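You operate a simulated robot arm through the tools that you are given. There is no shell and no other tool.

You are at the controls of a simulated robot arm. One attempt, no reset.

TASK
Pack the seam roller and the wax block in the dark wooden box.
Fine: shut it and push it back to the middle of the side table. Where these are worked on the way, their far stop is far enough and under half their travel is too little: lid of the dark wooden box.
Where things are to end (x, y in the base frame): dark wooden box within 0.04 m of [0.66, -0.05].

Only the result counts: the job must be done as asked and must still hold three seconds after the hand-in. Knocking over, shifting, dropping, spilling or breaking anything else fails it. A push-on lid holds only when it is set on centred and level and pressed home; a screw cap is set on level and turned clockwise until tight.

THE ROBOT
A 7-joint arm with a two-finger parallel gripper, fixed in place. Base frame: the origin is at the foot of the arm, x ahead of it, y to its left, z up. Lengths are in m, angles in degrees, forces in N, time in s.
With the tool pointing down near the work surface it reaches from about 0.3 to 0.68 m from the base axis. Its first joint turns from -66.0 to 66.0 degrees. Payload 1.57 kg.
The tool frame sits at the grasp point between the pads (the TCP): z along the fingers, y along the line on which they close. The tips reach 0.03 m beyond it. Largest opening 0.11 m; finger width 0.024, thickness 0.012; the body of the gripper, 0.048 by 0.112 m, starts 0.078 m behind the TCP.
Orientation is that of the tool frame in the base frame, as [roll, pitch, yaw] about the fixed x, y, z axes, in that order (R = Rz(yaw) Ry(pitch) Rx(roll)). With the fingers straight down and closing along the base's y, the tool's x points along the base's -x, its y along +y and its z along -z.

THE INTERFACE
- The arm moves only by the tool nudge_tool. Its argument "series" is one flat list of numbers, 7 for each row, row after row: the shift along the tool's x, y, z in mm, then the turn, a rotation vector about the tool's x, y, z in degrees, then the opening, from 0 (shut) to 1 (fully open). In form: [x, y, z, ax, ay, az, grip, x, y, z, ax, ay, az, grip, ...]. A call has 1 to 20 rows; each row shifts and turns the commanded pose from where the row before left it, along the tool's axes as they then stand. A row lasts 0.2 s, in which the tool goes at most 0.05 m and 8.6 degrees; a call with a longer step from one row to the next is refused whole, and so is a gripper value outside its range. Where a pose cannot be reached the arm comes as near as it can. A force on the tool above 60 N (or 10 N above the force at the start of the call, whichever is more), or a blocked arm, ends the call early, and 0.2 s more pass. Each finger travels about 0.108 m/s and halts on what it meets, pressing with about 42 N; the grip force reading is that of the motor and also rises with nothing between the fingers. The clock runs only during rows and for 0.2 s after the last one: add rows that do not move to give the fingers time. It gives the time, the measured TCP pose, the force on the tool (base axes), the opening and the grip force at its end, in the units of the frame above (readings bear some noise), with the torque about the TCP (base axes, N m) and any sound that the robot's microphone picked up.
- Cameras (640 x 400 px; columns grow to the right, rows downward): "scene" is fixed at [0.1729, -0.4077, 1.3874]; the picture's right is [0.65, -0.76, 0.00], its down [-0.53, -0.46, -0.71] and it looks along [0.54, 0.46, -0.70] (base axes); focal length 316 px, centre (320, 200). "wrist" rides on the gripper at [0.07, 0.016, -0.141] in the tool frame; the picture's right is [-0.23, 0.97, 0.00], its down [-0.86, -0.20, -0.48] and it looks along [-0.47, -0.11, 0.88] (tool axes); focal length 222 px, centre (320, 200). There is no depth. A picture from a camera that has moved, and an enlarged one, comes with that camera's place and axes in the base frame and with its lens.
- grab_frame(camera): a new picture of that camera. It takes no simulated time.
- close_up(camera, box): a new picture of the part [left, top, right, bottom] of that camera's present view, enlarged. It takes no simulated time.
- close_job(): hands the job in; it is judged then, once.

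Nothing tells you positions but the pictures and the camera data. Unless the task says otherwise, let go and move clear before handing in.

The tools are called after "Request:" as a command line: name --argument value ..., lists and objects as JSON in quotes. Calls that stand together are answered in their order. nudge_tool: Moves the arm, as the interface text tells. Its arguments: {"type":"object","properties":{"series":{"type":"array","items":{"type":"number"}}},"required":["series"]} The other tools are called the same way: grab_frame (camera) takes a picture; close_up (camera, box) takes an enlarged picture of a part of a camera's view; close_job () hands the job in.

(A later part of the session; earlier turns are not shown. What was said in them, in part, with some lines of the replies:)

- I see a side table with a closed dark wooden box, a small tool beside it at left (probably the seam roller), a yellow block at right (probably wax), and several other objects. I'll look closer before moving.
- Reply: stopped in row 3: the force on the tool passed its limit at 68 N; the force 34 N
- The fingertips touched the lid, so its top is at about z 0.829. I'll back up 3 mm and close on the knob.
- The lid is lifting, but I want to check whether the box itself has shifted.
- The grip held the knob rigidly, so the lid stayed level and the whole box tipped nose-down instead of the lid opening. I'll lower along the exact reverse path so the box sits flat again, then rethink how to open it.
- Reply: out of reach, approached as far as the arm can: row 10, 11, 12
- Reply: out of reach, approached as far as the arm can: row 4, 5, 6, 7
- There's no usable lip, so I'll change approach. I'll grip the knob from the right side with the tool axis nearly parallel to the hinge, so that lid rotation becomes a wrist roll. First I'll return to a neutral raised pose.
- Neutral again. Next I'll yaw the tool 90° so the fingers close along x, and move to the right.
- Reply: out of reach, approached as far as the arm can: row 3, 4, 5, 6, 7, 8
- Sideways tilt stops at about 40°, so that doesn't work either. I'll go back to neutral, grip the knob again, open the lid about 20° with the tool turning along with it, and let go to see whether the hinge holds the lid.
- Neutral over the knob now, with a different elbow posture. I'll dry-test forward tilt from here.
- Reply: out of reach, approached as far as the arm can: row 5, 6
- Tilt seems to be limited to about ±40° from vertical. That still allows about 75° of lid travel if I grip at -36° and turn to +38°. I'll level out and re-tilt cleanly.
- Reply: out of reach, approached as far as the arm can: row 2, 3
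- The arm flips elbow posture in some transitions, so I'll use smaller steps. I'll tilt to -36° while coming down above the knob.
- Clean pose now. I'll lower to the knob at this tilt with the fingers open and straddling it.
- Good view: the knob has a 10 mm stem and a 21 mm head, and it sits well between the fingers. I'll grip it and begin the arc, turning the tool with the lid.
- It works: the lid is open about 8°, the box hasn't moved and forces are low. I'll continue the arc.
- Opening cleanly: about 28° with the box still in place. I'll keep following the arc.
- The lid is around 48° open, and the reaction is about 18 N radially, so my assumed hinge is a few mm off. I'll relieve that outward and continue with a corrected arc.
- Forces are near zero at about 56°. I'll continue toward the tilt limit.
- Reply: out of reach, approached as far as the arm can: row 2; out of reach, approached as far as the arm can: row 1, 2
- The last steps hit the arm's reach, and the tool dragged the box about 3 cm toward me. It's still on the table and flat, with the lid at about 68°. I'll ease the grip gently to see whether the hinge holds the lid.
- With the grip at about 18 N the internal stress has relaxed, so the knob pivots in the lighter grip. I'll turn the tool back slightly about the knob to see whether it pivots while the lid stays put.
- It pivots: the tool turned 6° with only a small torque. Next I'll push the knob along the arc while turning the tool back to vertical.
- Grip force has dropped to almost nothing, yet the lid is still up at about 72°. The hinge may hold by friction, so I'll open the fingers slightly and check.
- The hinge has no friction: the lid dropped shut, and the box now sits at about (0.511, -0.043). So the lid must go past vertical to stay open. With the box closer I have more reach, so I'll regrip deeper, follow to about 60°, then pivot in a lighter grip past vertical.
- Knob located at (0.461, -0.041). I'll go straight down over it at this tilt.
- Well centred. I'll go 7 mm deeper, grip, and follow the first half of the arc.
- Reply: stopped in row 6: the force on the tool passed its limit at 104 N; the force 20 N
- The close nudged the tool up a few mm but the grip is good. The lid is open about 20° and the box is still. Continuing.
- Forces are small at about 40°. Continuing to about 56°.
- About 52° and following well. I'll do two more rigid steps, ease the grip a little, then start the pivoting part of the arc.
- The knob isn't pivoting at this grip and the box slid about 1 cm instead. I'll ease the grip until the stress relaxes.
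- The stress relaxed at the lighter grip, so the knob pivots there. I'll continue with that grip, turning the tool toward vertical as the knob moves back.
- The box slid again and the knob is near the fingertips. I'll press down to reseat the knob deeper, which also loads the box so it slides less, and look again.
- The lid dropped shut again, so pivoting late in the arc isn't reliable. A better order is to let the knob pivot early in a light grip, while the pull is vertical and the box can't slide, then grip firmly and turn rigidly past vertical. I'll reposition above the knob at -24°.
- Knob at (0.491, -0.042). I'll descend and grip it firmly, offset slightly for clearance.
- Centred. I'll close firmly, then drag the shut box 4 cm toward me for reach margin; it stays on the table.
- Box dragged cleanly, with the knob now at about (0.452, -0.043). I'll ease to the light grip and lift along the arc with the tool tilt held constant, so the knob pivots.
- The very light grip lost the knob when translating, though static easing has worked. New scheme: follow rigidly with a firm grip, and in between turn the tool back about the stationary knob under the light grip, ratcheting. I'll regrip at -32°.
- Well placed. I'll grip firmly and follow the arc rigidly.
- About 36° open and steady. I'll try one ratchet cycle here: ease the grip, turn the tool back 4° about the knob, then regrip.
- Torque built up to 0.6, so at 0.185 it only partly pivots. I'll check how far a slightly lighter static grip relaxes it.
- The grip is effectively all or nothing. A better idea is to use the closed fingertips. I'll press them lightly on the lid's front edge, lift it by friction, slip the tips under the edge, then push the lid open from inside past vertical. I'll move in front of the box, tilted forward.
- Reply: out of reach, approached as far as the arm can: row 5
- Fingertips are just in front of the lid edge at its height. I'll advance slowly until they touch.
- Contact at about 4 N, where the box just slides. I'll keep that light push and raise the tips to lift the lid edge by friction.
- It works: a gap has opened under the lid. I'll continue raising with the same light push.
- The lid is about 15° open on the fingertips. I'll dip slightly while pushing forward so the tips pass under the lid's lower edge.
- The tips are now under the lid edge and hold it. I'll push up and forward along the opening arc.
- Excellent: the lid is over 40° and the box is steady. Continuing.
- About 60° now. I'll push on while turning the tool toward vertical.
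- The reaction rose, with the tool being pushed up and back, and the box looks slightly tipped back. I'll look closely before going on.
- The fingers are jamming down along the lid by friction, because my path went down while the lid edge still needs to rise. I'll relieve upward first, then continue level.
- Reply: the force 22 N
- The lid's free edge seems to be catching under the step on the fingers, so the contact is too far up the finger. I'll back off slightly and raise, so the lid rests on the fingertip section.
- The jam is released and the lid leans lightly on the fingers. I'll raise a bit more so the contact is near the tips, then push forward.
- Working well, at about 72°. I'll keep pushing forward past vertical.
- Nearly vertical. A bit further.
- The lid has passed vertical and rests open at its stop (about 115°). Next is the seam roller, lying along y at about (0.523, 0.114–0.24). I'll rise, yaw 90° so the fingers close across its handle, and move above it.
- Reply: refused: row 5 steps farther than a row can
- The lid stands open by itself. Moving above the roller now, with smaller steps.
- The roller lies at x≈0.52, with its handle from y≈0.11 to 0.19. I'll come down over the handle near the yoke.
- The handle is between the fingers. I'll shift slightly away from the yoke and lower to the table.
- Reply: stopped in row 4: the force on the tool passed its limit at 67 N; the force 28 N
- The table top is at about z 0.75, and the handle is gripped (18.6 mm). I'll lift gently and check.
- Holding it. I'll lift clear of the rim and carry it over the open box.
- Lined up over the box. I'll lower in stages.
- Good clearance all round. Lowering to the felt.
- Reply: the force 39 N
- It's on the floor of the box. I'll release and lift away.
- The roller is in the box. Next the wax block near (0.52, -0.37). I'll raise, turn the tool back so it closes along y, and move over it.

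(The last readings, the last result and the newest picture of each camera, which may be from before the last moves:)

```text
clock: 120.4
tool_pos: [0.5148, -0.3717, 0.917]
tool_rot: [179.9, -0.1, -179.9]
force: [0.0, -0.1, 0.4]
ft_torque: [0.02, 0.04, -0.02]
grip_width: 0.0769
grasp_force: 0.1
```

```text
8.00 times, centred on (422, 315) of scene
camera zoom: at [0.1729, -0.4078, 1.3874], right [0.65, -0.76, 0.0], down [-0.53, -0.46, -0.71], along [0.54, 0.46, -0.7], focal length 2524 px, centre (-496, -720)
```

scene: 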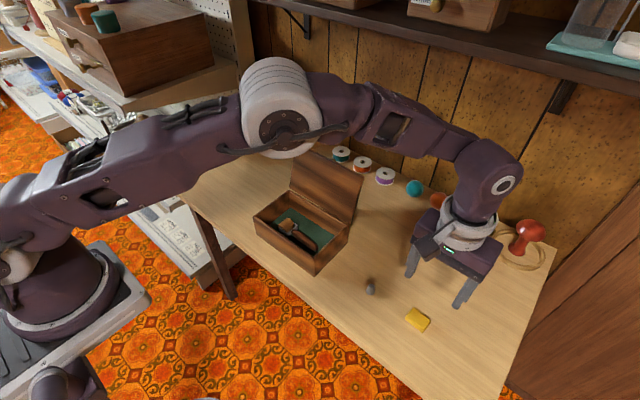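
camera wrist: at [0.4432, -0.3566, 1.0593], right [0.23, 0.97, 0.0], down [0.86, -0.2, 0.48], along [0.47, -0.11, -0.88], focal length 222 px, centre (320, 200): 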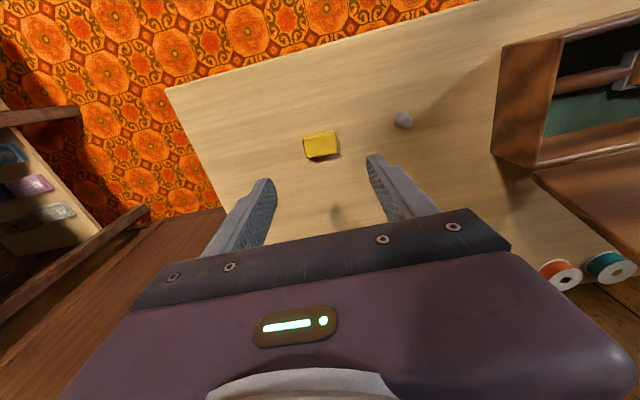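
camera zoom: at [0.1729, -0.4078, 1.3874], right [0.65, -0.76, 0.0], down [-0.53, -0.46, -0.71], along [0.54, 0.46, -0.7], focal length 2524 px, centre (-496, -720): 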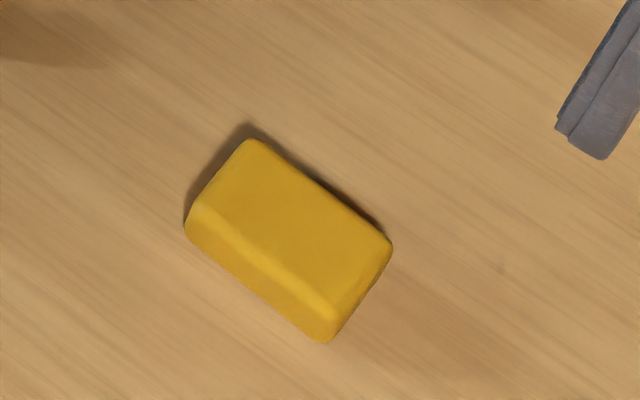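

Wax block centre at (0.517, -0.3745), about 40 mm long along y and 22 mm tall. Lowering around it.

Request:
nudge_tool --series '[-2.2, -2.8, 40, 0, 0, 0, 0.7, 0, 0, 40, 0, 0, 0, 0.7, 0, 0, 35, 0, 0, 0, 0.7, 0, 0, 14, 0, 0, 0, 0.7, 0, 0, 0, 0, 0, 0, 0.7]'

Request:
close_up --camera "wrist" --box '[220, 90, 420, 215]'

```text
clock: 121.6
tool_pos: [0.5157, -0.374, 0.788]
tool_rot: [179.9, -0.1, 179.9]
force: [-0.5, -0.5, -0.1]
ft_torque: [0.01, 0.01, -0.02]
grip_width: 0.0773
grasp_force: 0.0
```

```text
3.20 times, centred on (320, 152) of wrist
camera zoom: at [0.4454, -0.3593, 0.9293], right [0.23, 0.97, 0.0], down [0.86, -0.2, 0.48], along [0.47, -0.11, -0.88], focal length 711 px, centre (320, 352)
```

zoom: 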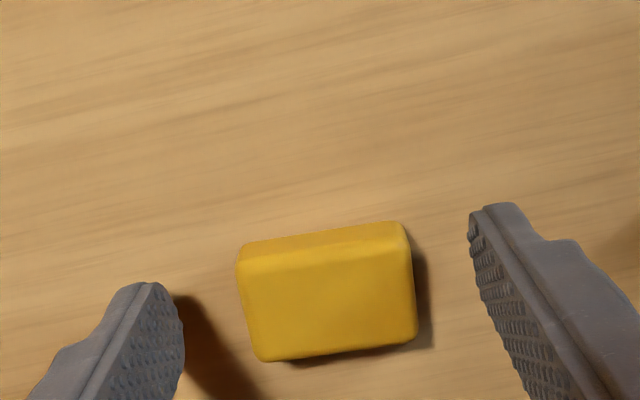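

Centred. Lowering 3 mm and gripping.

Request:
nudge_tool --series '[0, 0, 3, 0, 0, 0, 0.7, 0, 0, 0, 0, 0, 0, 0.55, 0, 0, 0, 0, 0, 0, 0.45, 0, 0, 0, 0, 0, 0, 0.38, 0, 0, 0, 0, 0, 0, 0.33, 0, 0, 0, 0, 0, 0, 0.3, 0, 0, 0, 0, 0, 0, 0.3]'

Request:
nudge_tool --series '[0, 0, -5, 0, 0, 0, 0.3, 0, 0, -20, 0, 0, 0, 0.3, 0, 0, -20, 0, 0, 0, 0.3, 0, 0, 0, 0, 0, 0, 0.3]'

Request:
grab_frame --camera "wrist"

```text
clock: 123.2
tool_pos: [0.5148, -0.3746, 0.7856]
tool_rot: [179.8, -0.1, -179.9]
force: [-0.5, 0.7, 0.8]
ft_torque: [0.0, -0.03, 0.01]
grip_width: 0.0424
grasp_force: 42.5
```

```text
clock: 124.2
tool_pos: [0.5159, -0.3757, 0.831]
tool_rot: [-180.0, -0.1, -180.0]
force: [-0.2, 0.0, -0.1]
ft_torque: [0.03, 0.01, 0.0]
grip_width: 0.0424
grasp_force: 42.0
```

```text
taken
camera wrist: at [0.4457, -0.36, 0.9727], right [0.23, 0.97, 0.0], down [0.86, -0.2, 0.48], along [0.47, -0.11, -0.88], focal length 222 px, centre (320, 200)
```

wrist: 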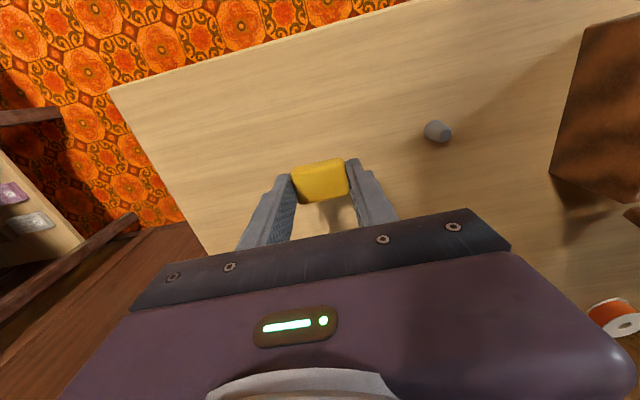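

Wax is held. I'll raise it and carry it over to the back-right part of the box beside the roller handle.

Request:
nudge_tool --series '[0, 0, -35, 0, 0, 0, 0.3, 0, 0, -35, 0, 0, 0, 0.3, 0, 0, -20, 0, 0, 0, 0.3, -4, 37, 0, 0, 0, 0, 0.3, -4, 37, 0, 0, 0, 0, 0.3, -4, 37, 0, 0, 0, 0, 0.3, -4, 37, 0, 0, 0, 0, 0.3, -5, 37, 0, 0, 0, 0, 0.3, -5, 37, 0, 0, 0, 0, 0.3, -5, 37, 0, 0, 0, 0, 0.3, -5, 37, 0, 0, 0, 0, 0.3, 0, 0, 0, 0, 0, 0, 0.3]'

Request:
grab_frame --camera "wrist"

Request:
grab_frame --camera "scene"

```text
clock: 126.8
tool_pos: [0.5522, -0.0806, 0.9211]
tool_rot: [179.9, -0.2, -179.9]
force: [-0.3, 0.5, 0.4]
ft_torque: [-0.01, 0.0, -0.03]
grip_width: 0.0423
grasp_force: 41.6
```

```text
taken
camera wrist: at [0.4823, -0.0642, 1.0624], right [0.23, 0.97, 0.0], down [0.86, -0.2, 0.48], along [0.47, -0.11, -0.88], focal length 222 px, centre (320, 200)
```

wrist: 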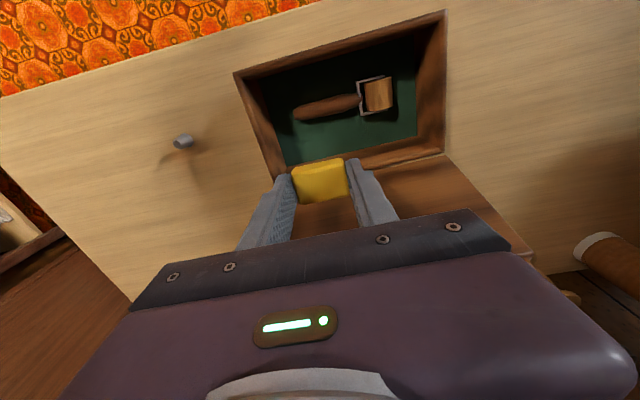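

```text
taken
```

scene: 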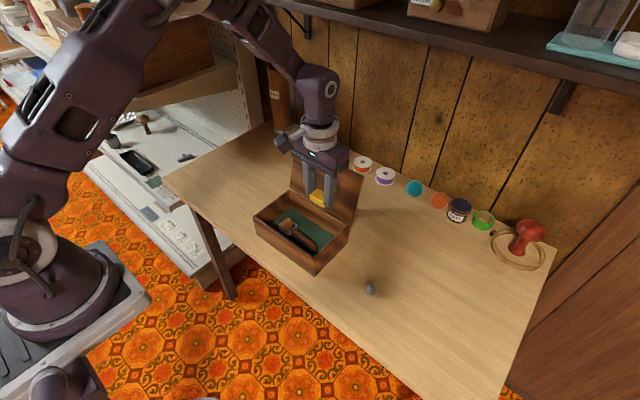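

Request:
close_up --camera "wrist" --box '[220, 0, 460, 190]'

```text
2.11 times, centred on (340, 95) of wrist
camera zoom: at [0.4823, -0.0642, 1.0624], right [0.23, 0.97, 0.0], down [0.86, -0.2, 0.48], along [0.47, -0.11, -0.88], focal length 468 px, centre (278, 421)
```

zoom: 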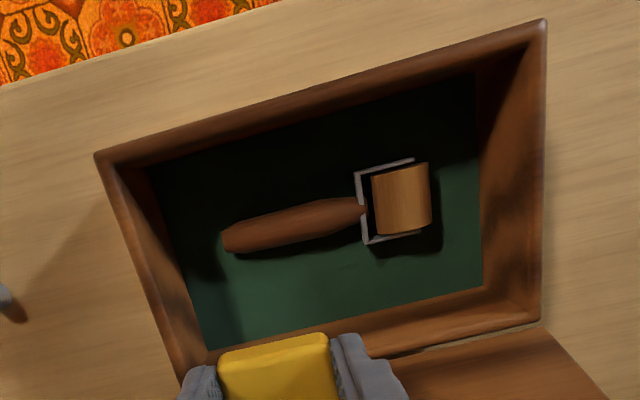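

There's room between the handle (x≈0.527) and the back wall (x≈0.575), and the wax fits at x≈0.552. Lowering.

Request:
nudge_tool --series '[1, 0, 35, 0, 0, 0, 0.3, 0, 0, 35, 0, 0, 0, 0.3, 0, 0, 30, 0, 0, 0, 0.3, 0, 0, 18, 0, 0, 0, 0.3, 0, 0, 0, 0, 0, 0, 0.3]'

Request:
close_up --camera "wrist" --box '[220, 0, 460, 190]'

Request:
close_up --camera "scene" --box '[240, 150, 370, 280]'

```text
clock: 128.0
tool_pos: [0.5535, -0.0787, 0.8025]
tool_rot: [179.9, 0.1, 179.9]
force: [0.1, -0.2, 0.3]
ft_torque: [0.02, -0.03, 0.0]
grip_width: 0.0427
grasp_force: 42.4
```

```text
2.11 times, centred on (340, 95) of wrist
camera zoom: at [0.4814, -0.0642, 0.944], right [0.23, 0.97, 0.0], down [0.86, -0.2, 0.48], along [0.47, -0.11, -0.88], focal length 468 px, centre (278, 421)
```

zoom: 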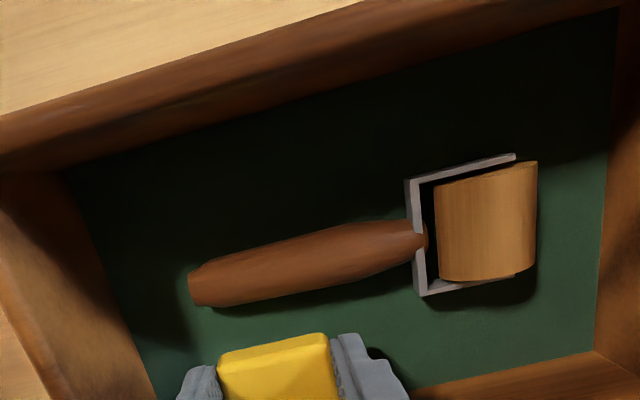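

```text
3.08 times, centred on (305, 215) of scene
camera zoom: at [0.1729, -0.4077, 1.3874], right [0.65, -0.76, 0.0], down [-0.53, -0.46, -0.71], along [0.54, 0.46, -0.7], focal length 971 px, centre (366, 154)
```

zoom: 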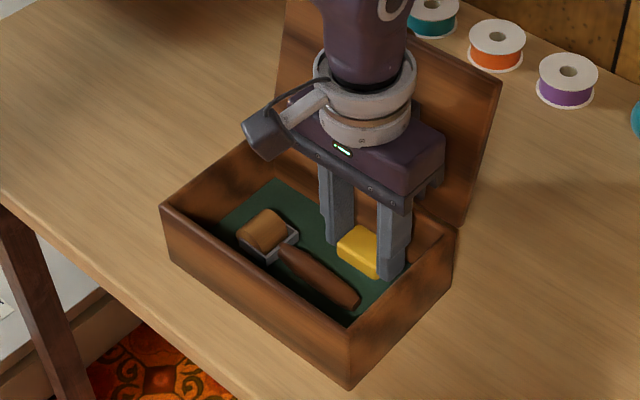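

Nice fit. Lowering the last millimetres.

Request:
nudge_tool --series '[0, 0, 5, 0, 0, 0, 0.3, 0, 0, 2, 0, 0, 0, 0.3, 0, 0, 0, 0, 0, 0, 0.3]'

Request:
nudge_tool --series '[0, 0, 1.5, 0, 0, 0, 0.3, 0, 0, 0, 0, 0, 0, 0.3]'

```text
clock: 128.8
tool_pos: [0.5523, -0.0802, 0.7954]
tool_rot: [179.9, -0.1, 180.0]
force: [-0.2, -0.1, -0.2]
ft_torque: [-0.01, 0.01, 0.01]
grip_width: 0.0422
grasp_force: 41.7
```

```text
clock: 129.4
tool_pos: [0.5514, -0.0799, 0.7948]
tool_rot: [179.8, -0.1, -180.0]
force: [-0.2, -0.1, 0.3]
ft_torque: [-0.02, 0.04, 0.01]
grip_width: 0.0423
grasp_force: 42.1
```

Request:
nudge_tool --series '[0, 0, 1.5, 0, 0, 0, 0.3, 0, 0, 0, 0, 0, 0, 0.3]'

Request:
nudge_tool --series '[0, 0, 1, 0, 0, 0, 0.3, 0, 0, 0, 0, 0, 0, 0.3]'

```text
clock: 130.0
tool_pos: [0.5518, -0.0788, 0.7921]
tool_rot: [179.8, 0.0, -180.0]
force: [-2.2, -0.1, 6.4]
ft_torque: [0.02, 0.05, -0.05]
grip_width: 0.0424
grasp_force: 42.0
```

```text
clock: 130.6
tool_pos: [0.5515, -0.0799, 0.7917]
tool_rot: [179.9, 0.1, 179.9]
force: [-5.1, 2.9, 32.0]
ft_torque: [0.07, 0.14, 0.03]
grip_width: 0.0424
grasp_force: 41.2
```

On the floor. Releasing and rising straight up.

Request:
nudge_tool --series '[0, 0, -1, 0, 0, 0, 0.3, 0, 0, 0, 0, 0, 0, 0.42, 0, 0, 0, 0, 0, 0, 0.48, 0, 0, 0, 0, 0, 0, 0.48, 0, 0, -20, 0, 0, 0, 0.48, 0, 0, -35, 0, 0, 0, 0.48, 0, 0, -40, 0, 0, 0, 0.48, 0, 0, -40, 0, 0, 0, 0.3, 0, 0, -40, 0, 0, 0, 0.2, 0, 0, 0, 0, 0, 0, 0]'

Request:
close_up --camera "scene" --box '[240, 130, 400, 280]'

Request:
grab_frame --camera "wrist"

```text
clock: 132.8
tool_pos: [0.5511, -0.0782, 0.9693]
tool_rot: [179.9, -0.1, 180.0]
force: [0.1, 0.5, -0.3]
ft_torque: [0.01, 0.02, 0.02]
grip_width: 0.0
grasp_force: 21.4
```

```text
2.67 times, centred on (320, 205) of scene
camera zoom: at [0.1729, -0.4077, 1.3874], right [0.65, -0.76, 0.0], down [-0.53, -0.46, -0.71], along [0.54, 0.46, -0.7], focal length 842 px, centre (320, 187)
```

zoom: 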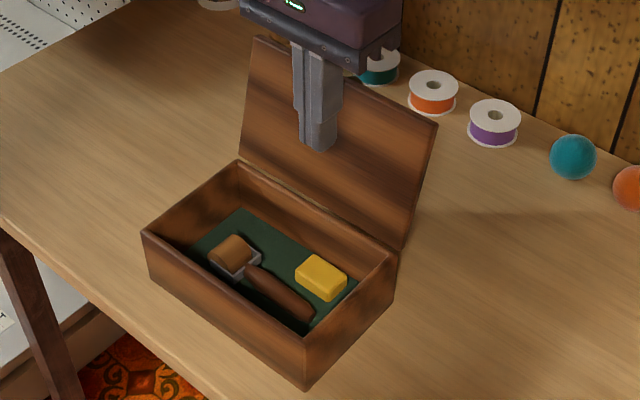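

```text
taken
camera wrist: at [0.4814, -0.0638, 1.1102], right [0.23, 0.97, 0.0], down [0.86, -0.2, 0.48], along [0.47, -0.11, -0.88], focal length 222 px, centre (320, 200)
```

wrist: 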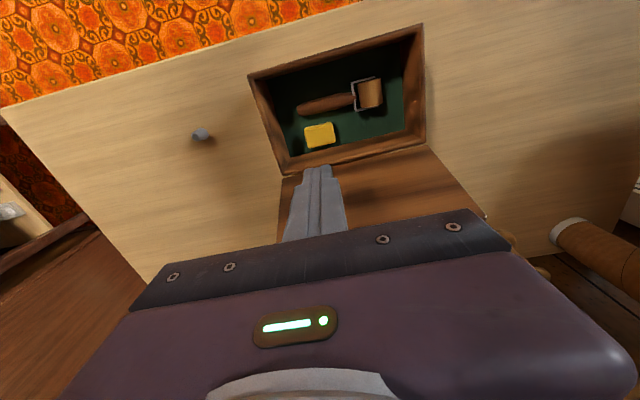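

Both items are packed and the lid stands at about 107°. To shut it gently I'll straddle its top edge with open fingers, one on each side and off to the side of the knob, and lead it down so the front finger supports it. Moving into place.

Request:
nudge_tool --series '[0, 0, -40, 0, 0, 0, 0.2, 0, 0, -45, 0, 0, 0, 0.4, 0, 0, 0, 0, 0, 8.2, 0.4, 0, 0, 0, 0, 0, 8.2, 0.4, 0, 0, 0, 0, 0, 8.2, 0.4, 0, 0, 0, 0, 0, 8.2, 0.4, 0, 0, 0, 0, 0, 8.2, 0.4, 0, 0, 0, 0, 0, 8.2, 0.4, 0, 0, 0, 0, 0, 8.2, 0.4, 0, 0, 0, 0, 0, 8.2, 0.4, 0, 0, 0, 0, 0, 8.2, 0.4, 0, 0, 0, 0, 0, 8.2, 0.4, 0, 0, 0, 0, 0, 8, 0.4, -11, 40, 0, 0, 0, 0, 0.4, -11, 41, 0, 0, 0, 0, 0.4, 0, 0, 0, 0, 0, 0, 0.4]'

Request:
grab_frame --camera "wrist"

Request:
close_up --camera "scene" --box '[260, 90, 400, 230]'

```text
clock: 136.2
tool_pos: [0.6319, -0.102, 1.0527]
tool_rot: [-179.8, -0.1, 90.0]
force: [-0.1, 0.2, -0.1]
ft_torque: [-0.06, 0.02, -0.02]
grip_width: 0.0439
grasp_force: 0.1
```

```text
taken
camera wrist: at [0.6491, -0.0339, 1.1942], right [0.97, -0.23, 0.0], down [-0.2, -0.86, 0.48], along [-0.11, -0.46, -0.88], focal length 222 px, centre (320, 200)
```

wrist: 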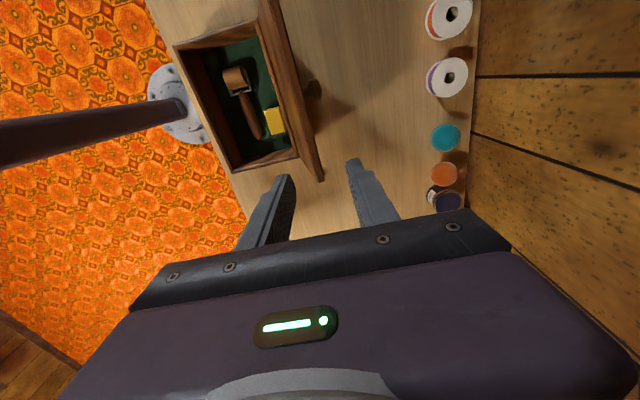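

```text
2.86 times, centred on (330, 160) of scene
camera zoom: at [0.1729, -0.4078, 1.3874], right [0.65, -0.76, 0.0], down [-0.53, -0.46, -0.71], along [0.54, 0.46, -0.7], focal length 902 px, centre (291, 314)
```

zoom: 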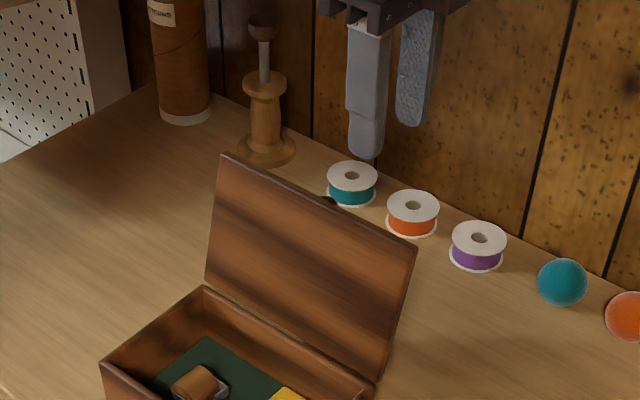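

The lid's top edge is at x≈0.624. I'll shift slightly and lower over it.

Request:
nudge_tool --series '[0, -9, 20, 0, 0, 0, 0.4, 0, 0, 30, 0, 0, 0, 0.4, 0, 0, 25, 0, 0, 0, 0.4, 0, 0, 12, 0, 0, 0, 0.4, 0, 0, 10, 0, 0, 0, 0.4, 0, 0, 0, 0, 0, 0, 0.4]'

Request:
close_up --camera "wrist" --box '[200, 0, 440, 220]'

Request:
close_up --camera "scene" --box '[260, 110, 400, 250]'

```text
clock: 137.6
tool_pos: [0.6237, -0.1023, 0.9563]
tool_rot: [-179.9, -0.1, 89.9]
force: [-0.5, 0.1, -0.1]
ft_torque: [0.01, -0.02, -0.04]
grip_width: 0.0441
grasp_force: 0.0
```

```text
1.82 times, centred on (320, 110) of wrist
camera zoom: at [0.6393, -0.0329, 1.0974], right [0.97, -0.23, 0.0], down [-0.2, -0.86, 0.48], along [-0.11, -0.46, -0.88], focal length 404 px, centre (320, 364)
```

zoom: 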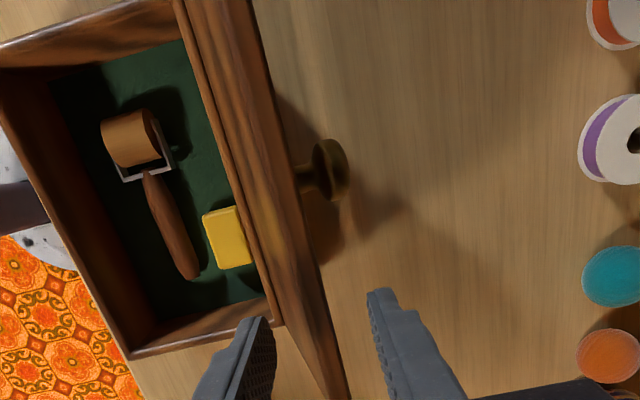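

```text
2.86 times, centred on (330, 180) of scene
camera zoom: at [0.1729, -0.4077, 1.3874], right [0.65, -0.76, 0.0], down [-0.53, -0.46, -0.71], along [0.54, 0.46, -0.7], focal length 902 px, centre (291, 257)
```

zoom: 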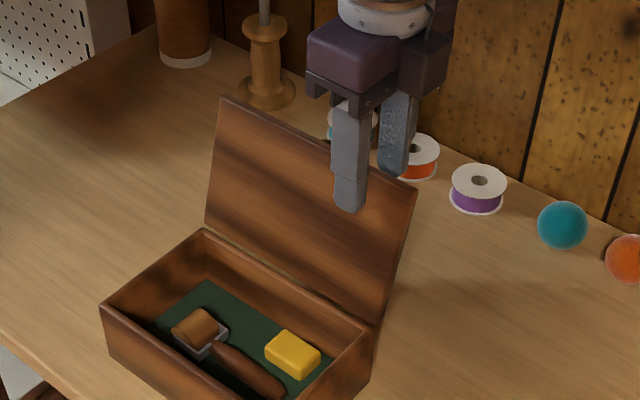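

The lid's edge is caged between the fingers. I'll lead it forward.

Request:
nudge_tool --series '[0, -6.8, -1.4, 0, 0, 0, 0.4, 0, -6.8, -1.4, 0, 0, 0, 0.4, 0, -6.8, -1.4, 0, 0, 0, 0.4, 0, -6.8, -1.4, 0, 0, 0, 0.4, 0, -6.8, -1.4, 0, 0, 0, 0.4, 0, 0, 0, 0, 0, 0, 0.4]'

Request:
nudge_tool --series '[0, -6, 0.3, 0, 0, 0, 0.4, 0, -6, 0.3, 0, 0, 0, 0.4, 0, -6, 0.5, 0, 0, 0, 0.4, 0, 0, 0, 0, 0, 0, 0.4]'

Request:
close_up --camera "scene" --box '[260, 110, 400, 250]'

Request:
close_up --camera "wrist" --box '[200, 0, 440, 220]'

```text
clock: 139.0
tool_pos: [0.5883, -0.1009, 0.9623]
tool_rot: [180.0, -0.2, 90.0]
force: [-0.3, -1.1, 0.1]
ft_torque: [0.02, 0.0, 0.03]
grip_width: 0.0441
grasp_force: 0.1
```

```text
clock: 140.0
tool_pos: [0.5724, -0.1016, 0.9622]
tool_rot: [-180.0, -0.1, 90.0]
force: [0.2, 0.8, 0.3]
ft_torque: [-0.01, 0.02, 0.01]
grip_width: 0.044
grasp_force: 0.1
```

```text
2.86 times, centred on (330, 180) of scene
camera zoom: at [0.1729, -0.4077, 1.3874], right [0.65, -0.76, 0.0], down [-0.53, -0.46, -0.71], along [0.54, 0.46, -0.7], focal length 902 px, centre (291, 257)
```

zoom: 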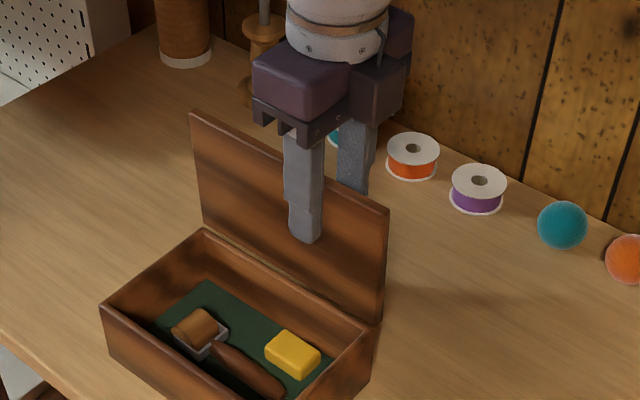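

```text
1.82 times, centred on (320, 110) of wrist
camera zoom: at [0.5867, -0.0326, 1.1036], right [0.97, -0.23, 0.0], down [-0.2, -0.86, 0.48], along [-0.11, -0.46, -0.88], focal length 404 px, centre (320, 364)
```

zoom: 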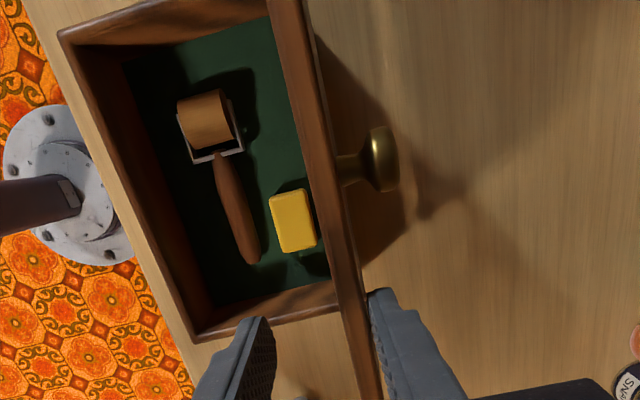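

About vertical now. Continuing slowly so it settles onto the front finger.

Request:
nudge_tool --series '[0, -4, 0, 0, 0, 0, 0.4, 0, -4, 0, 0, 0, 0, 0.4, 0, -3, 0, 0, 0, 0, 0.4, 0, 0, 0, 0, 0, 0, 0.4]'

Request:
close_up --camera "wrist" --box '[200, 0, 440, 220]'

Request:
close_up --camera "scene" --box '[260, 110, 400, 250]'

```text
clock: 141.0
tool_pos: [0.5596, -0.1005, 0.9606]
tool_rot: [-180.0, -0.1, 90.0]
force: [-0.3, -0.6, -0.1]
ft_torque: [0.0, -0.02, -0.01]
grip_width: 0.0439
grasp_force: 0.1
```

```text
1.82 times, centred on (320, 110) of wrist
camera zoom: at [0.5758, -0.0325, 1.1035], right [0.97, -0.23, 0.0], down [-0.2, -0.86, 0.48], along [-0.11, -0.46, -0.88], focal length 404 px, centre (320, 364)
```

zoom: 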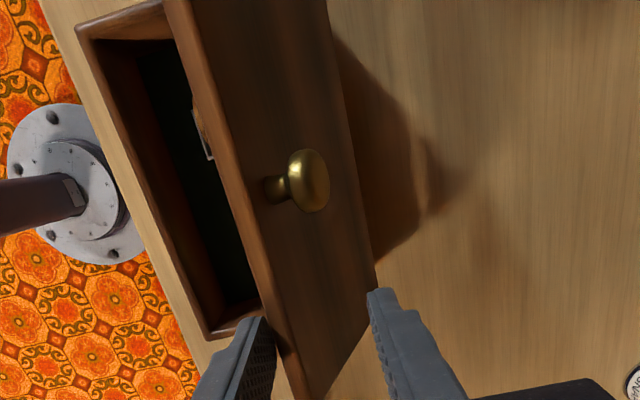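

```text
2.86 times, centred on (330, 180) of scene
camera zoom: at [0.1729, -0.4077, 1.3874], right [0.65, -0.76, 0.0], down [-0.53, -0.46, -0.71], along [0.54, 0.46, -0.7], focal length 902 px, centre (291, 257)
```

zoom: 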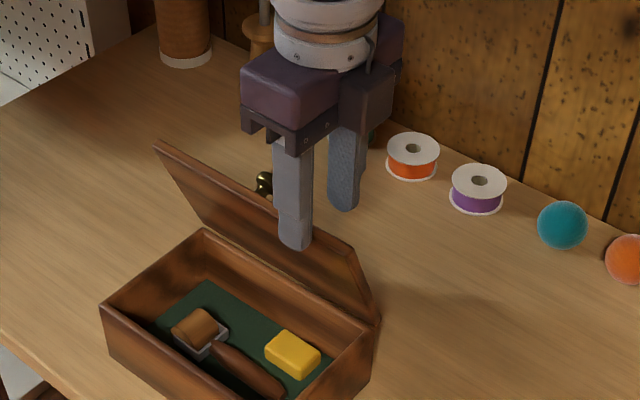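

The lid now rests on the front finger at about 67–70°. I'll widen the fingers while compensating, so the back finger stays clear as the lid flattens.

Request:
nudge_tool --series '[0, 5.5, 0, 0, 0, 0, 0.5, 0, 5.5, 0, 0, 0, 0, 0.6, 0, 5.5, 0, 0, 0, 0, 0.7, 0, 5.5, 0, 0, 0, 0, 0.8, 0, 5.5, 0, 0, 0, 0, 0.9, 0, 0, 0, 0, 0, 0, 0.9]'

Request:
close_up --camera "scene" --box '[260, 110, 400, 250]'

```text
clock: 142.4
tool_pos: [0.5883, -0.1015, 0.962]
tool_rot: [-179.9, -0.1, 90.0]
force: [-0.2, -0.3, 0.2]
ft_torque: [0.01, 0.0, 0.04]
grip_width: 0.0995
grasp_force: 0.6
```

```text
2.86 times, centred on (330, 180) of scene
camera zoom: at [0.1729, -0.4077, 1.3874], right [0.65, -0.76, 0.0], down [-0.53, -0.46, -0.71], along [0.54, 0.46, -0.7], focal length 902 px, centre (291, 257)
```

zoom: 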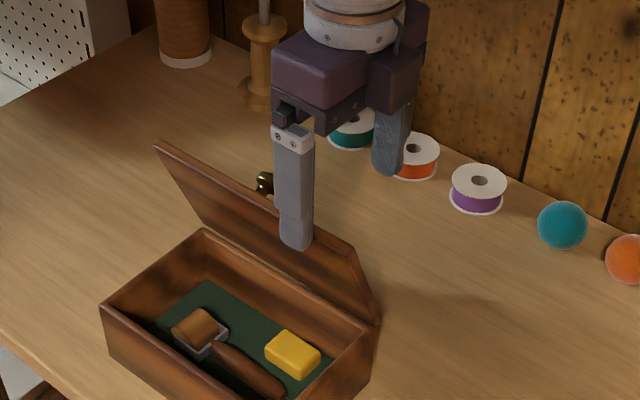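

Good. Lowering the lid along its arc.

Request:
nudge_tool --series '[0, -5.7, 4, 0, 0, 0, 0.9, 0, -5.7, 4, 0, 0, 0, 0.9, 0, -5.7, 4, 0, 0, 0, 0.9, 0, -7, 5, 0, 0, 0, 0.9, 0, -7, 5, 0, 0, 0, 0.9, 0, 0, 0, 0, 0, 0, 0.9]'

Request:
close_up --camera "scene" --box '[260, 110, 400, 250]'

Request:
nudge_tool --series '[0, -7, 5, 0, 0, 0, 0.9, 0, -7, 5, 0, 0, 0, 0.9, 0, -5.3, 5.3, 0, 0, 0, 0.9, 0, 0, 0, 0, 0, 0, 0.9]'

Request:
close_up --camera "scene" --box '[260, 130, 400, 270]'

```text
clock: 143.8
tool_pos: [0.5563, -0.1015, 0.94]
tool_rot: [180.0, -0.1, 90.0]
force: [-0.7, -0.4, 1.2]
ft_torque: [0.02, 0.07, 0.0]
grip_width: 0.0995
grasp_force: 0.2
```

```text
2.86 times, centred on (330, 180) of scene
camera zoom: at [0.1729, -0.4077, 1.3874], right [0.65, -0.76, 0.0], down [-0.53, -0.46, -0.71], along [0.54, 0.46, -0.7], focal length 902 px, centre (291, 257)
```

zoom: 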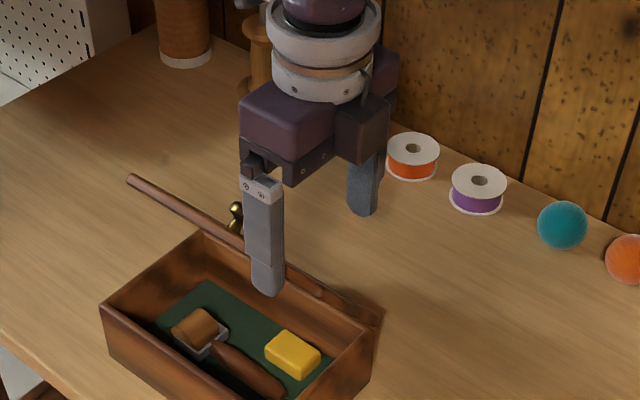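

```text
clock: 144.8
tool_pos: [0.5372, -0.102, 0.9243]
tool_rot: [-179.8, -0.2, 90.0]
force: [-0.8, -0.3, 0.3]
ft_torque: [-0.03, 0.0, -0.03]
grip_width: 0.0995
grasp_force: 1.0
```

```text
2.86 times, centred on (330, 200) of scene
camera zoom: at [0.1729, -0.4077, 1.3874], right [0.65, -0.76, 0.0], down [-0.53, -0.46, -0.71], along [0.54, 0.46, -0.7], focal length 902 px, centre (291, 200)
```

zoom: 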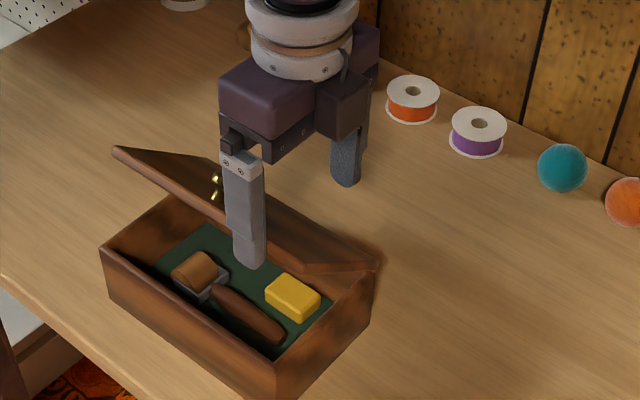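

About 42°. Continuing down.

Request:
nudge_tool --series '[0, -5, 5.7, 0, 0, 0, 0.9, 0, -5, 5.7, 0, 0, 0, 0.9, 0, -4, 6.3, 0, 0, 0, 0.9, 0, -4, 6.3, 0, 0, 0, 0.9, 0, 0, 0, 0, 0, 0, 0.9]'

Request:
close_up --camera "scene" --box '[260, 130, 400, 270]'

Request:
close_up --camera "wrist" --box '[140, 0, 500, 220]'

```text
clock: 146.0
tool_pos: [0.5197, -0.1012, 0.9001]
tool_rot: [-179.8, -0.2, 90.0]
force: [-0.3, -0.1, -1.2]
ft_torque: [0.02, 0.0, 0.02]
grip_width: 0.0995
grasp_force: 0.8
```

```text
2.86 times, centred on (330, 200) of scene
camera zoom: at [0.1729, -0.4077, 1.3874], right [0.65, -0.76, 0.0], down [-0.53, -0.46, -0.71], along [0.54, 0.46, -0.7], focal length 902 px, centre (291, 200)
```

zoom: 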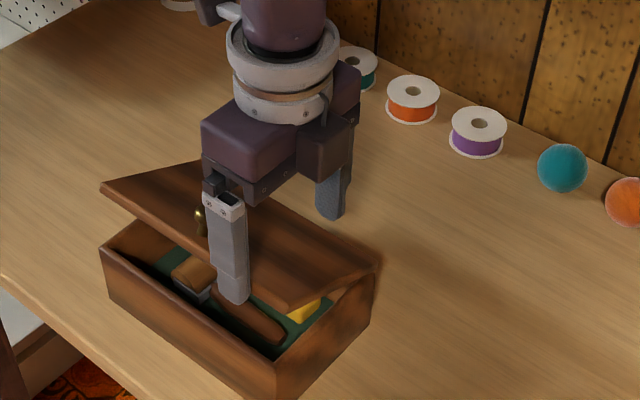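

```text
1.78 times, centred on (320, 110) of wrist
camera zoom: at [0.5351, -0.0327, 1.0421], right [0.97, -0.23, 0.0], down [-0.2, -0.86, 0.48], along [-0.11, -0.46, -0.88], focal length 395 px, centre (320, 360)
```

zoom: 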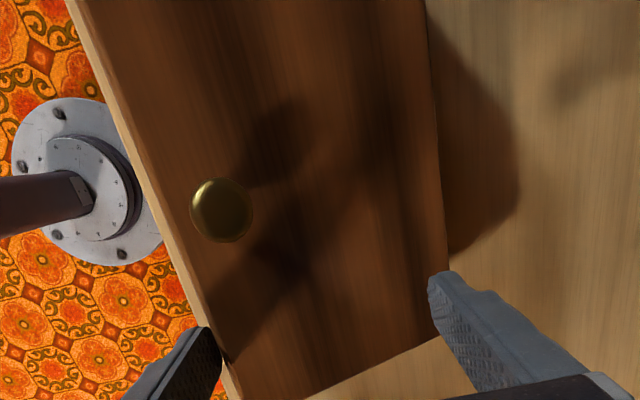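

About 28°. A few more steps, then I'll slide the front finger out so the lid settles shut.

Request:
nudge_tool --series '[0, -3.5, 6, 0, 0, 0, 0.9, 0, -3, 6, 0, 0, 0, 0.9, 0, -2.5, 6, 0, 0, 0, 0.9, 0, -2, 6, 0, 0, 0, 0.9, 0, 0, 0, 0, 0, 0, 0.9]'

Request:
close_up --camera "scene" --box '[260, 130, 400, 270]'

```text
clock: 147.2
tool_pos: [0.5078, -0.1012, 0.8757]
tool_rot: [-180.0, -0.1, 90.0]
force: [-0.3, 0.4, -0.3]
ft_torque: [0.04, -0.01, -0.02]
grip_width: 0.099
grasp_force: 0.0
```

```text
2.86 times, centred on (330, 200) of scene
camera zoom: at [0.1729, -0.4077, 1.3874], right [0.65, -0.76, 0.0], down [-0.53, -0.46, -0.71], along [0.54, 0.46, -0.7], focal length 902 px, centre (291, 200)
```

zoom: 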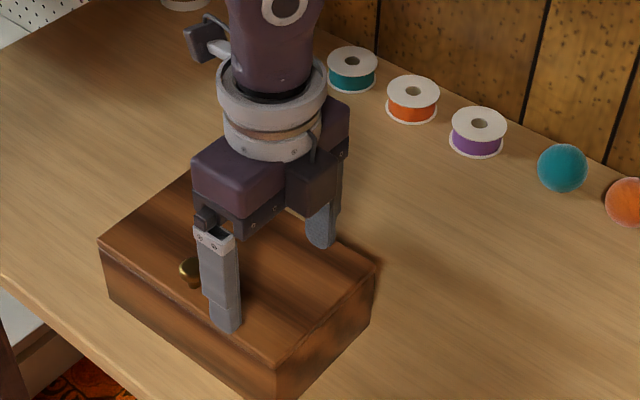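

The lid settled shut. I'll raise clear, turn the tool back, and check the box's pose.

Request:
nudge_tool --series '[0, 0, -30, 0, 0, 0, 0.9, 0, 0, -40, 0, 0, 0, 0.9, 0, 0, -40, 0, 0, 0, 0.9, 0, 0, 0, 0, 0, -8.2, 0.9, 0, 0, 0, 0, 0, -8.2, 0.9, 0, 0, 0, 0, 0, -8.2, 0.9, 0, 0, 0, 0, 0, -8.2, 0.9, 0, 0, 0, 0, 0, -8.2, 0.9, 0, 0, 0, 0, 0, -8.2, 0.9, 0, 0, 0, 0, 0, -8.2, 0.9, 0, 0, 0, 0, 0, -8.2, 0.9, 0, 0, 0, 0, 0, -8.2, 0.9, 0, 0, 0, 0, 0, -8.2, 0.9, 0, 0, 0, 0, 0, -8, 0.9, 30, 18, 0, 0, 0, 0, 0.9, 35, 20, 0, 0, 0, 0, 0.9, 30, 20, 0, 0, 0, 0, 0.9, 0, 0, 0, 0, 0, 0, 0.9]'

Request:
grab_frame --camera "scene"

Request:
grab_frame --camera "wrist"

Request:
close_up --camera "scene" --box '[240, 180, 368, 280]'

```text
clock: 151.0
tool_pos: [0.4118, -0.0435, 0.9874]
tool_rot: [179.9, 0.0, 180.0]
force: [-0.5, 0.1, -0.1]
ft_torque: [-0.05, 0.01, 0.02]
grip_width: 0.0991
grasp_force: 0.0
```

```text
taken
```

scene: 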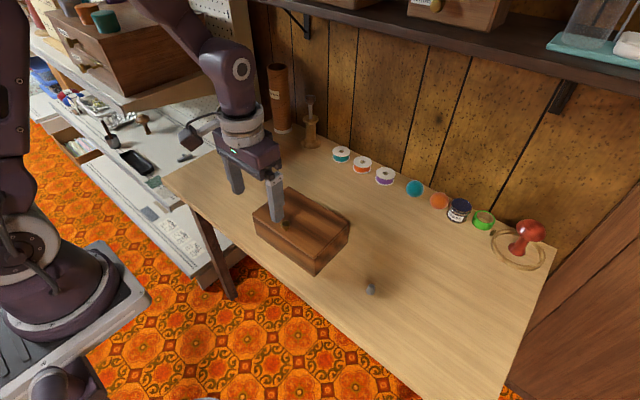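

```text
taken
camera wrist: at [0.3427, -0.0286, 1.1283], right [0.23, 0.97, 0.0], down [0.86, -0.2, 0.48], along [0.47, -0.11, -0.88], focal length 222 px, centre (320, 200)
```

wrist: 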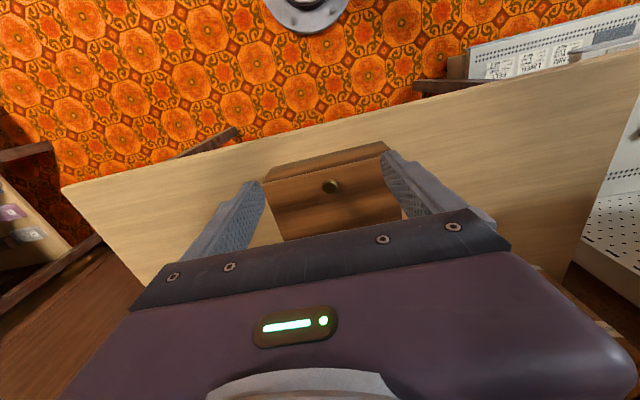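

```text
4.00 times, centred on (304, 230) of scene
camera zoom: at [0.1729, -0.4077, 1.3874], right [0.65, -0.76, 0.0], down [-0.53, -0.46, -0.71], along [0.54, 0.46, -0.7], focal length 1262 px, centre (384, 80)
```

zoom: 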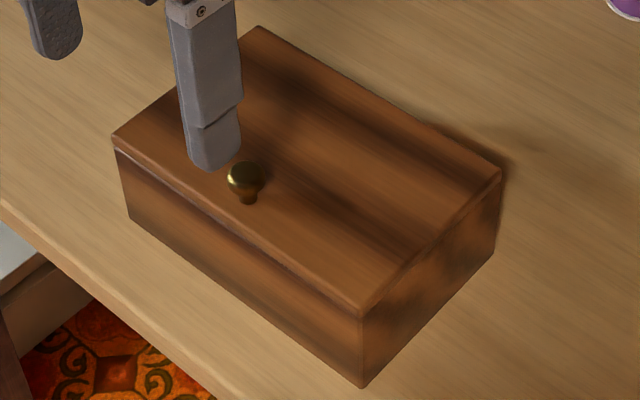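

The box is shut, centred at about (0.522, -0.046). It needs about +0.138 m in x. I'll lower with the fingers spread in front of it and push with two contact points.

Request:
nudge_tool --series '[-6, -2, 0, 0, -5, 0, 0.9, -6, -2, 0, 0, -5, 0, 0.9, 6.6, 0, 37.4, 0, 0, 0, 0.9, 6.6, 0, 37.4, 0, 0, 0, 0.9, 6.6, 0, 37.4, 0, 0, 0, 0.9, 6.6, 0, 37.4, 0, 0, 0, 0.9, 5.2, 0, 29.5, 0, 0, 0, 0.9, 1.2, 0, 7, 0, 0, 0, 0.9, 0, 0, 0, 0, 0, 0, 0.9]'

Request:
grab_frame --camera "wrist"

Request:
close_up --camera "scene" --box '[220, 180, 360, 300]'

```text
clock: 153.0
tool_pos: [0.4246, -0.0482, 0.7979]
tool_rot: [179.9, 9.8, -180.0]
force: [0.1, 0.4, 0.3]
ft_torque: [-0.02, -0.02, -0.01]
grip_width: 0.0991
grasp_force: 0.0
```

```text
taken
camera wrist: at [0.331, -0.0323, 0.926], right [0.22, 0.97, 0.04], down [0.76, -0.2, 0.62], along [0.61, -0.11, -0.78], focal length 222 px, centre (320, 200)
```

wrist: 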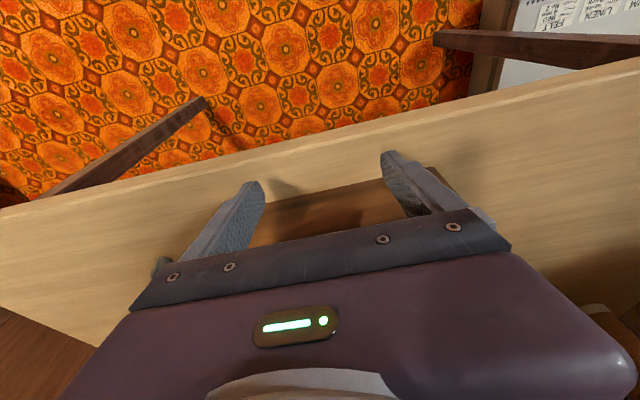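

```text
3.33 times, centred on (290, 240) of scene
camera zoom: at [0.1729, -0.4077, 1.3874], right [0.65, -0.76, 0.0], down [-0.53, -0.46, -0.71], along [0.54, 0.46, -0.7], focal length 1052 px, centre (420, 67)
```

zoom: 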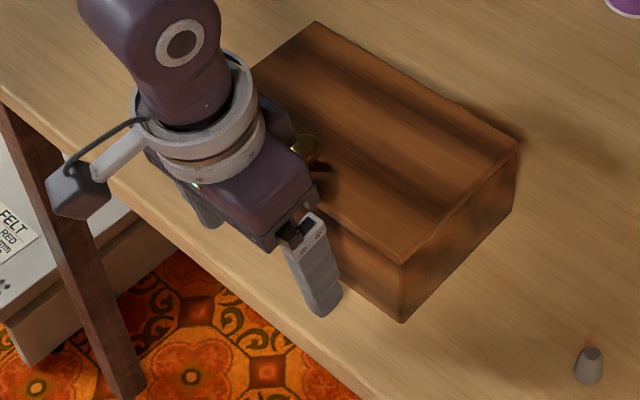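

Positioned, and nothing is in the way. Pushing steadily in +x.

Request:
nudge_tool --series '[-4.9, 0, 0.85, 0, 0, 0, 0.9, -4.9, 0, 0.85, 0, 0, 0, 0.9, -4.9, 0, 0.85, 0, 0, 0, 0.9, -4.9, 0, 0.85, 0, 0, 0, 0.9, -7.9, 0, 1.36, 0, 0, 0, 0.9, -7.9, 0, 1.36, 0, 0, 0, 0.9, -7.9, 0, 1.36, 0, 0, 0, 0.9, -7.9, 0, 1.36, 0, 0, 0, 0.9, -7.9, 0, 1.36, 0, 0, 0, 0.9, -7.9, 0, 1.36, 0, 0, 0, 0.9, 0, 0, 0, 0, 0, 0, 0.9]'

Request:
grab_frame --camera "scene"

```text
clock: 155.4
tool_pos: [0.4927, -0.0477, 0.7999]
tool_rot: [179.9, 10.0, 179.9]
force: [-1.5, 0.7, 0.0]
ft_torque: [0.01, 0.03, 0.04]
grip_width: 0.0991
grasp_force: 0.0
```

```text
taken
```

scene: 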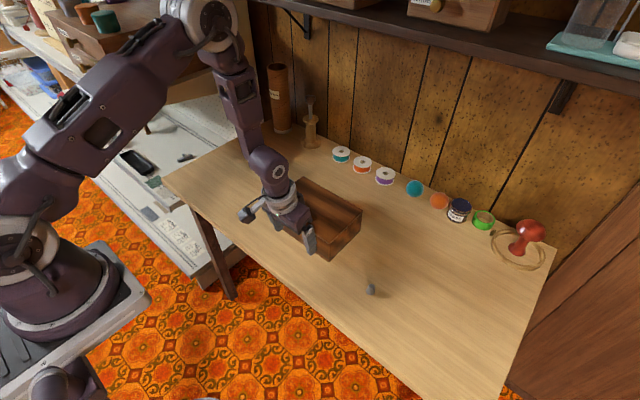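

Sliding smoothly. Pushing the rest of the way.

Request:
nudge_tool --series '[-7.9, 0, 1.36, 0, 0, 0, 0.9, -7.9, 0, 1.36, 0, 0, 0, 0.9, -7.9, 0, 1.36, 0, 0, 0, 0.9, -7.9, 0, 1.36, 0, 0, 0, 0.9, -7.9, 0, 1.36, 0, 0, 0, 0.9, -7.9, 0, 1.36, 0, 0, 0, 0.9, -7.9, 0, 1.36, 0, 0, 0, 0.9, -7.9, 0, 1.36, 0, 0, 0, 0.9, -4.9, 0, 0.85, 0, 0, 0, 0.9, 0, 0, 0, 0, 0, 0, 0.9]'

Request:
close_up --camera "scene" --box '[250, 140, 410, 260]'

```text
clock: 157.6
tool_pos: [0.562, -0.0468, 0.7976]
tool_rot: [179.8, 10.0, -180.0]
force: [-3.1, 1.1, 1.6]
ft_torque: [0.02, 0.08, 0.03]
grip_width: 0.099
grasp_force: 0.1
```

```text
3.33 times, centred on (330, 200) of scene
camera zoom: at [0.1728, -0.4077, 1.3874], right [0.65, -0.76, 0.0], down [-0.53, -0.46, -0.71], along [0.54, 0.46, -0.7], focal length 1052 px, centre (287, 200)
```

zoom: 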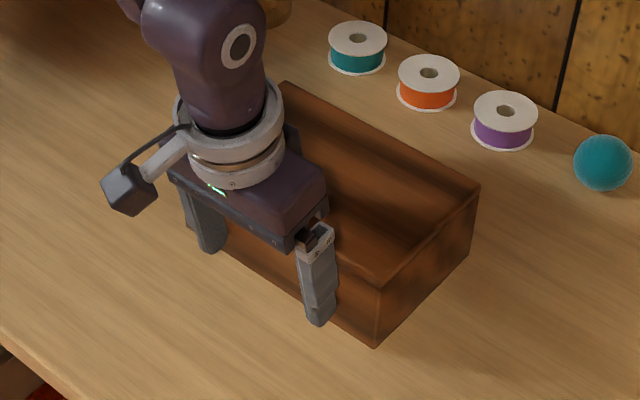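

The box centre is at about (0.643, -0.049) now. One more small push of about 15 mm.

Request:
nudge_tool --series '[-4.9, 0, 0.85, 0, 0, 0, 0.9, -4.9, 0, 0.85, 0, 0, 0, 0.9, -4.9, 0, 0.85, 0, 0, 0, 0.9, 0, 0, 0, 0, 0, 0, 0.9]'

Request:
nudge_tool --series '[20, 0, -3.5, 0, 0, 0, 0.9, 20, 0, -3.5, 0, 0, 0, 0.9, -6.6, 0, -37.4, 0, 0, 0, 0.9, -6.6, 0, -37.4, 0, 0, 0, 0.9, -6.6, 0, -37.4, 0, 0, 0, 0.9, -6.6, 0, -37.4, 0, 0, 0, 0.9, 30, 0, -10, 0, 5, 0, 0.9, 35, 0, 0, 0, 5, 0, 0.9, 40, 0, 0, 0, 0, 0, 0.9, 0, 0, 0, 0, 0, 0, 0.9]'

Request:
grab_frame --camera "scene"

Request:
close_up --camera "scene" --box '[250, 140, 410, 260]'

Request:
grab_frame --camera "wrist"

```text
clock: 158.6
tool_pos: [0.5774, -0.0473, 0.7977]
tool_rot: [179.9, 9.9, -179.9]
force: [-6.0, 0.2, 1.0]
ft_torque: [-0.05, 0.11, 0.02]
grip_width: 0.0991
grasp_force: 0.1
```

```text
clock: 160.8
tool_pos: [0.4288, -0.0478, 0.9514]
tool_rot: [179.9, -0.1, -180.0]
force: [-0.3, 0.4, -0.4]
ft_torque: [0.02, -0.01, 0.0]
grip_width: 0.0989
grasp_force: 0.1
```

```text
taken
```

scene: 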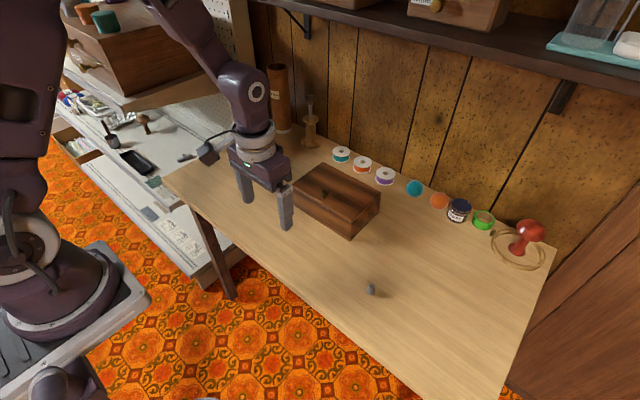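

```text
3.33 times, centred on (330, 200) of scene
camera zoom: at [0.1729, -0.4077, 1.3874], right [0.65, -0.76, 0.0], down [-0.53, -0.46, -0.71], along [0.54, 0.46, -0.7], focal length 1052 px, centre (287, 200)
```

zoom: 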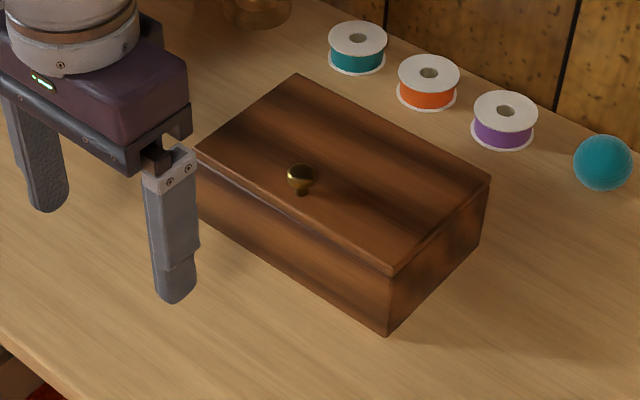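

```text
taken
camera wrist: at [0.3589, -0.0323, 1.0935], right [0.23, 0.97, 0.0], down [0.86, -0.2, 0.48], along [0.46, -0.11, -0.88], focal length 222 px, centre (320, 200)
```

wrist: 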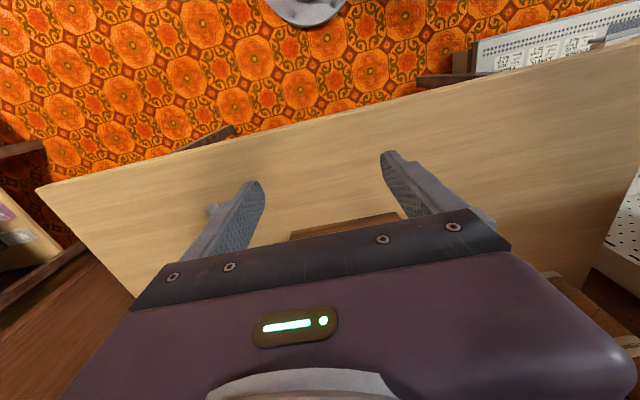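

The box centre comes out at about (0.660, -0.048), which is on target. I'll check that the lid is fully shut.

Request:
close_up --camera "scene" --box '[290, 160, 386, 240]'

Request:
close_up --camera "scene" --box '[260, 50, 560, 330]'

```text
5.00 times, centred on (338, 200) of scene
camera zoom: at [0.1729, -0.4077, 1.3874], right [0.65, -0.76, 0.0], down [-0.53, -0.46, -0.71], along [0.54, 0.46, -0.7], focal length 1578 px, centre (230, 200)
```

zoom: 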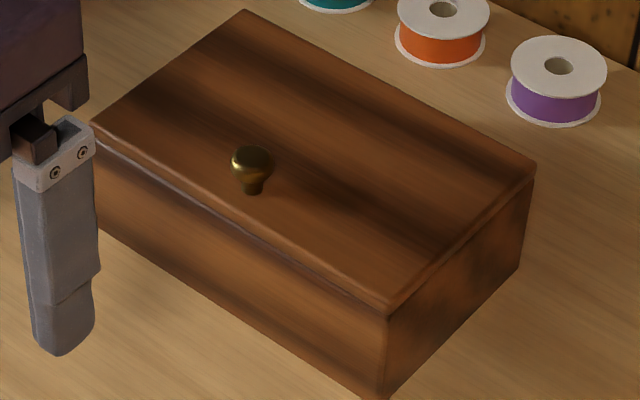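

```text
1.43 times, centred on (410, 190) of scene
camera zoom: at [0.1729, -0.4077, 1.3874], right [0.65, -0.76, 0.0], down [-0.53, -0.46, -0.71], along [0.54, 0.46, -0.7], focal length 451 px, centre (191, 214)
```

zoom: 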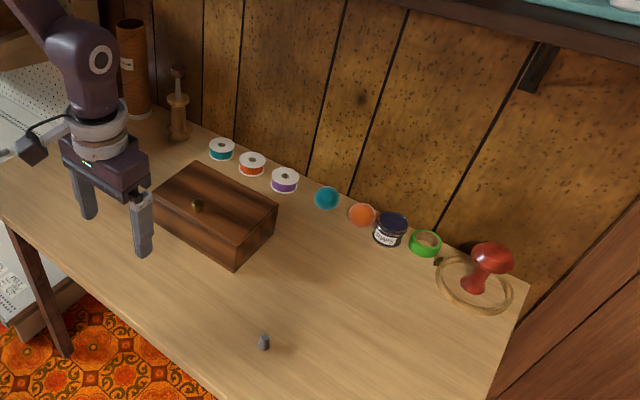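

The lid is shut flush, and the roller and wax are inside. The box sits at the target, everything else is where it started, and the gripper is clear. Handing in.

Request:
close_job

```text
The job is handed in.
```

The seam roller and the wax block are in the dark wooden box. The lid is shut, and the box is pushed back to about (0.660, -0.048), about 2 mm from the target by my camera estimate. I've handed the job in; no verdict has come back yet.

- **Lid:** I opened it past vertical to its stop, at about 107°, and it stayed there while I packed. When closing, I supported it down to about 20–25°, and it dropped the rest of the way.
- **Failed attempts:** Before that, several tries at lifting the lid by its knob failed. In those the lid dropped shut more than once, from angles up to about 72°. The box also slid a few centimetres and tipped briefly, once nose-down and once backwards, but it settled flat each time.
- **Everything else:** In the last pictures nothing else on the table had moved, and the gripper is clear of the box.
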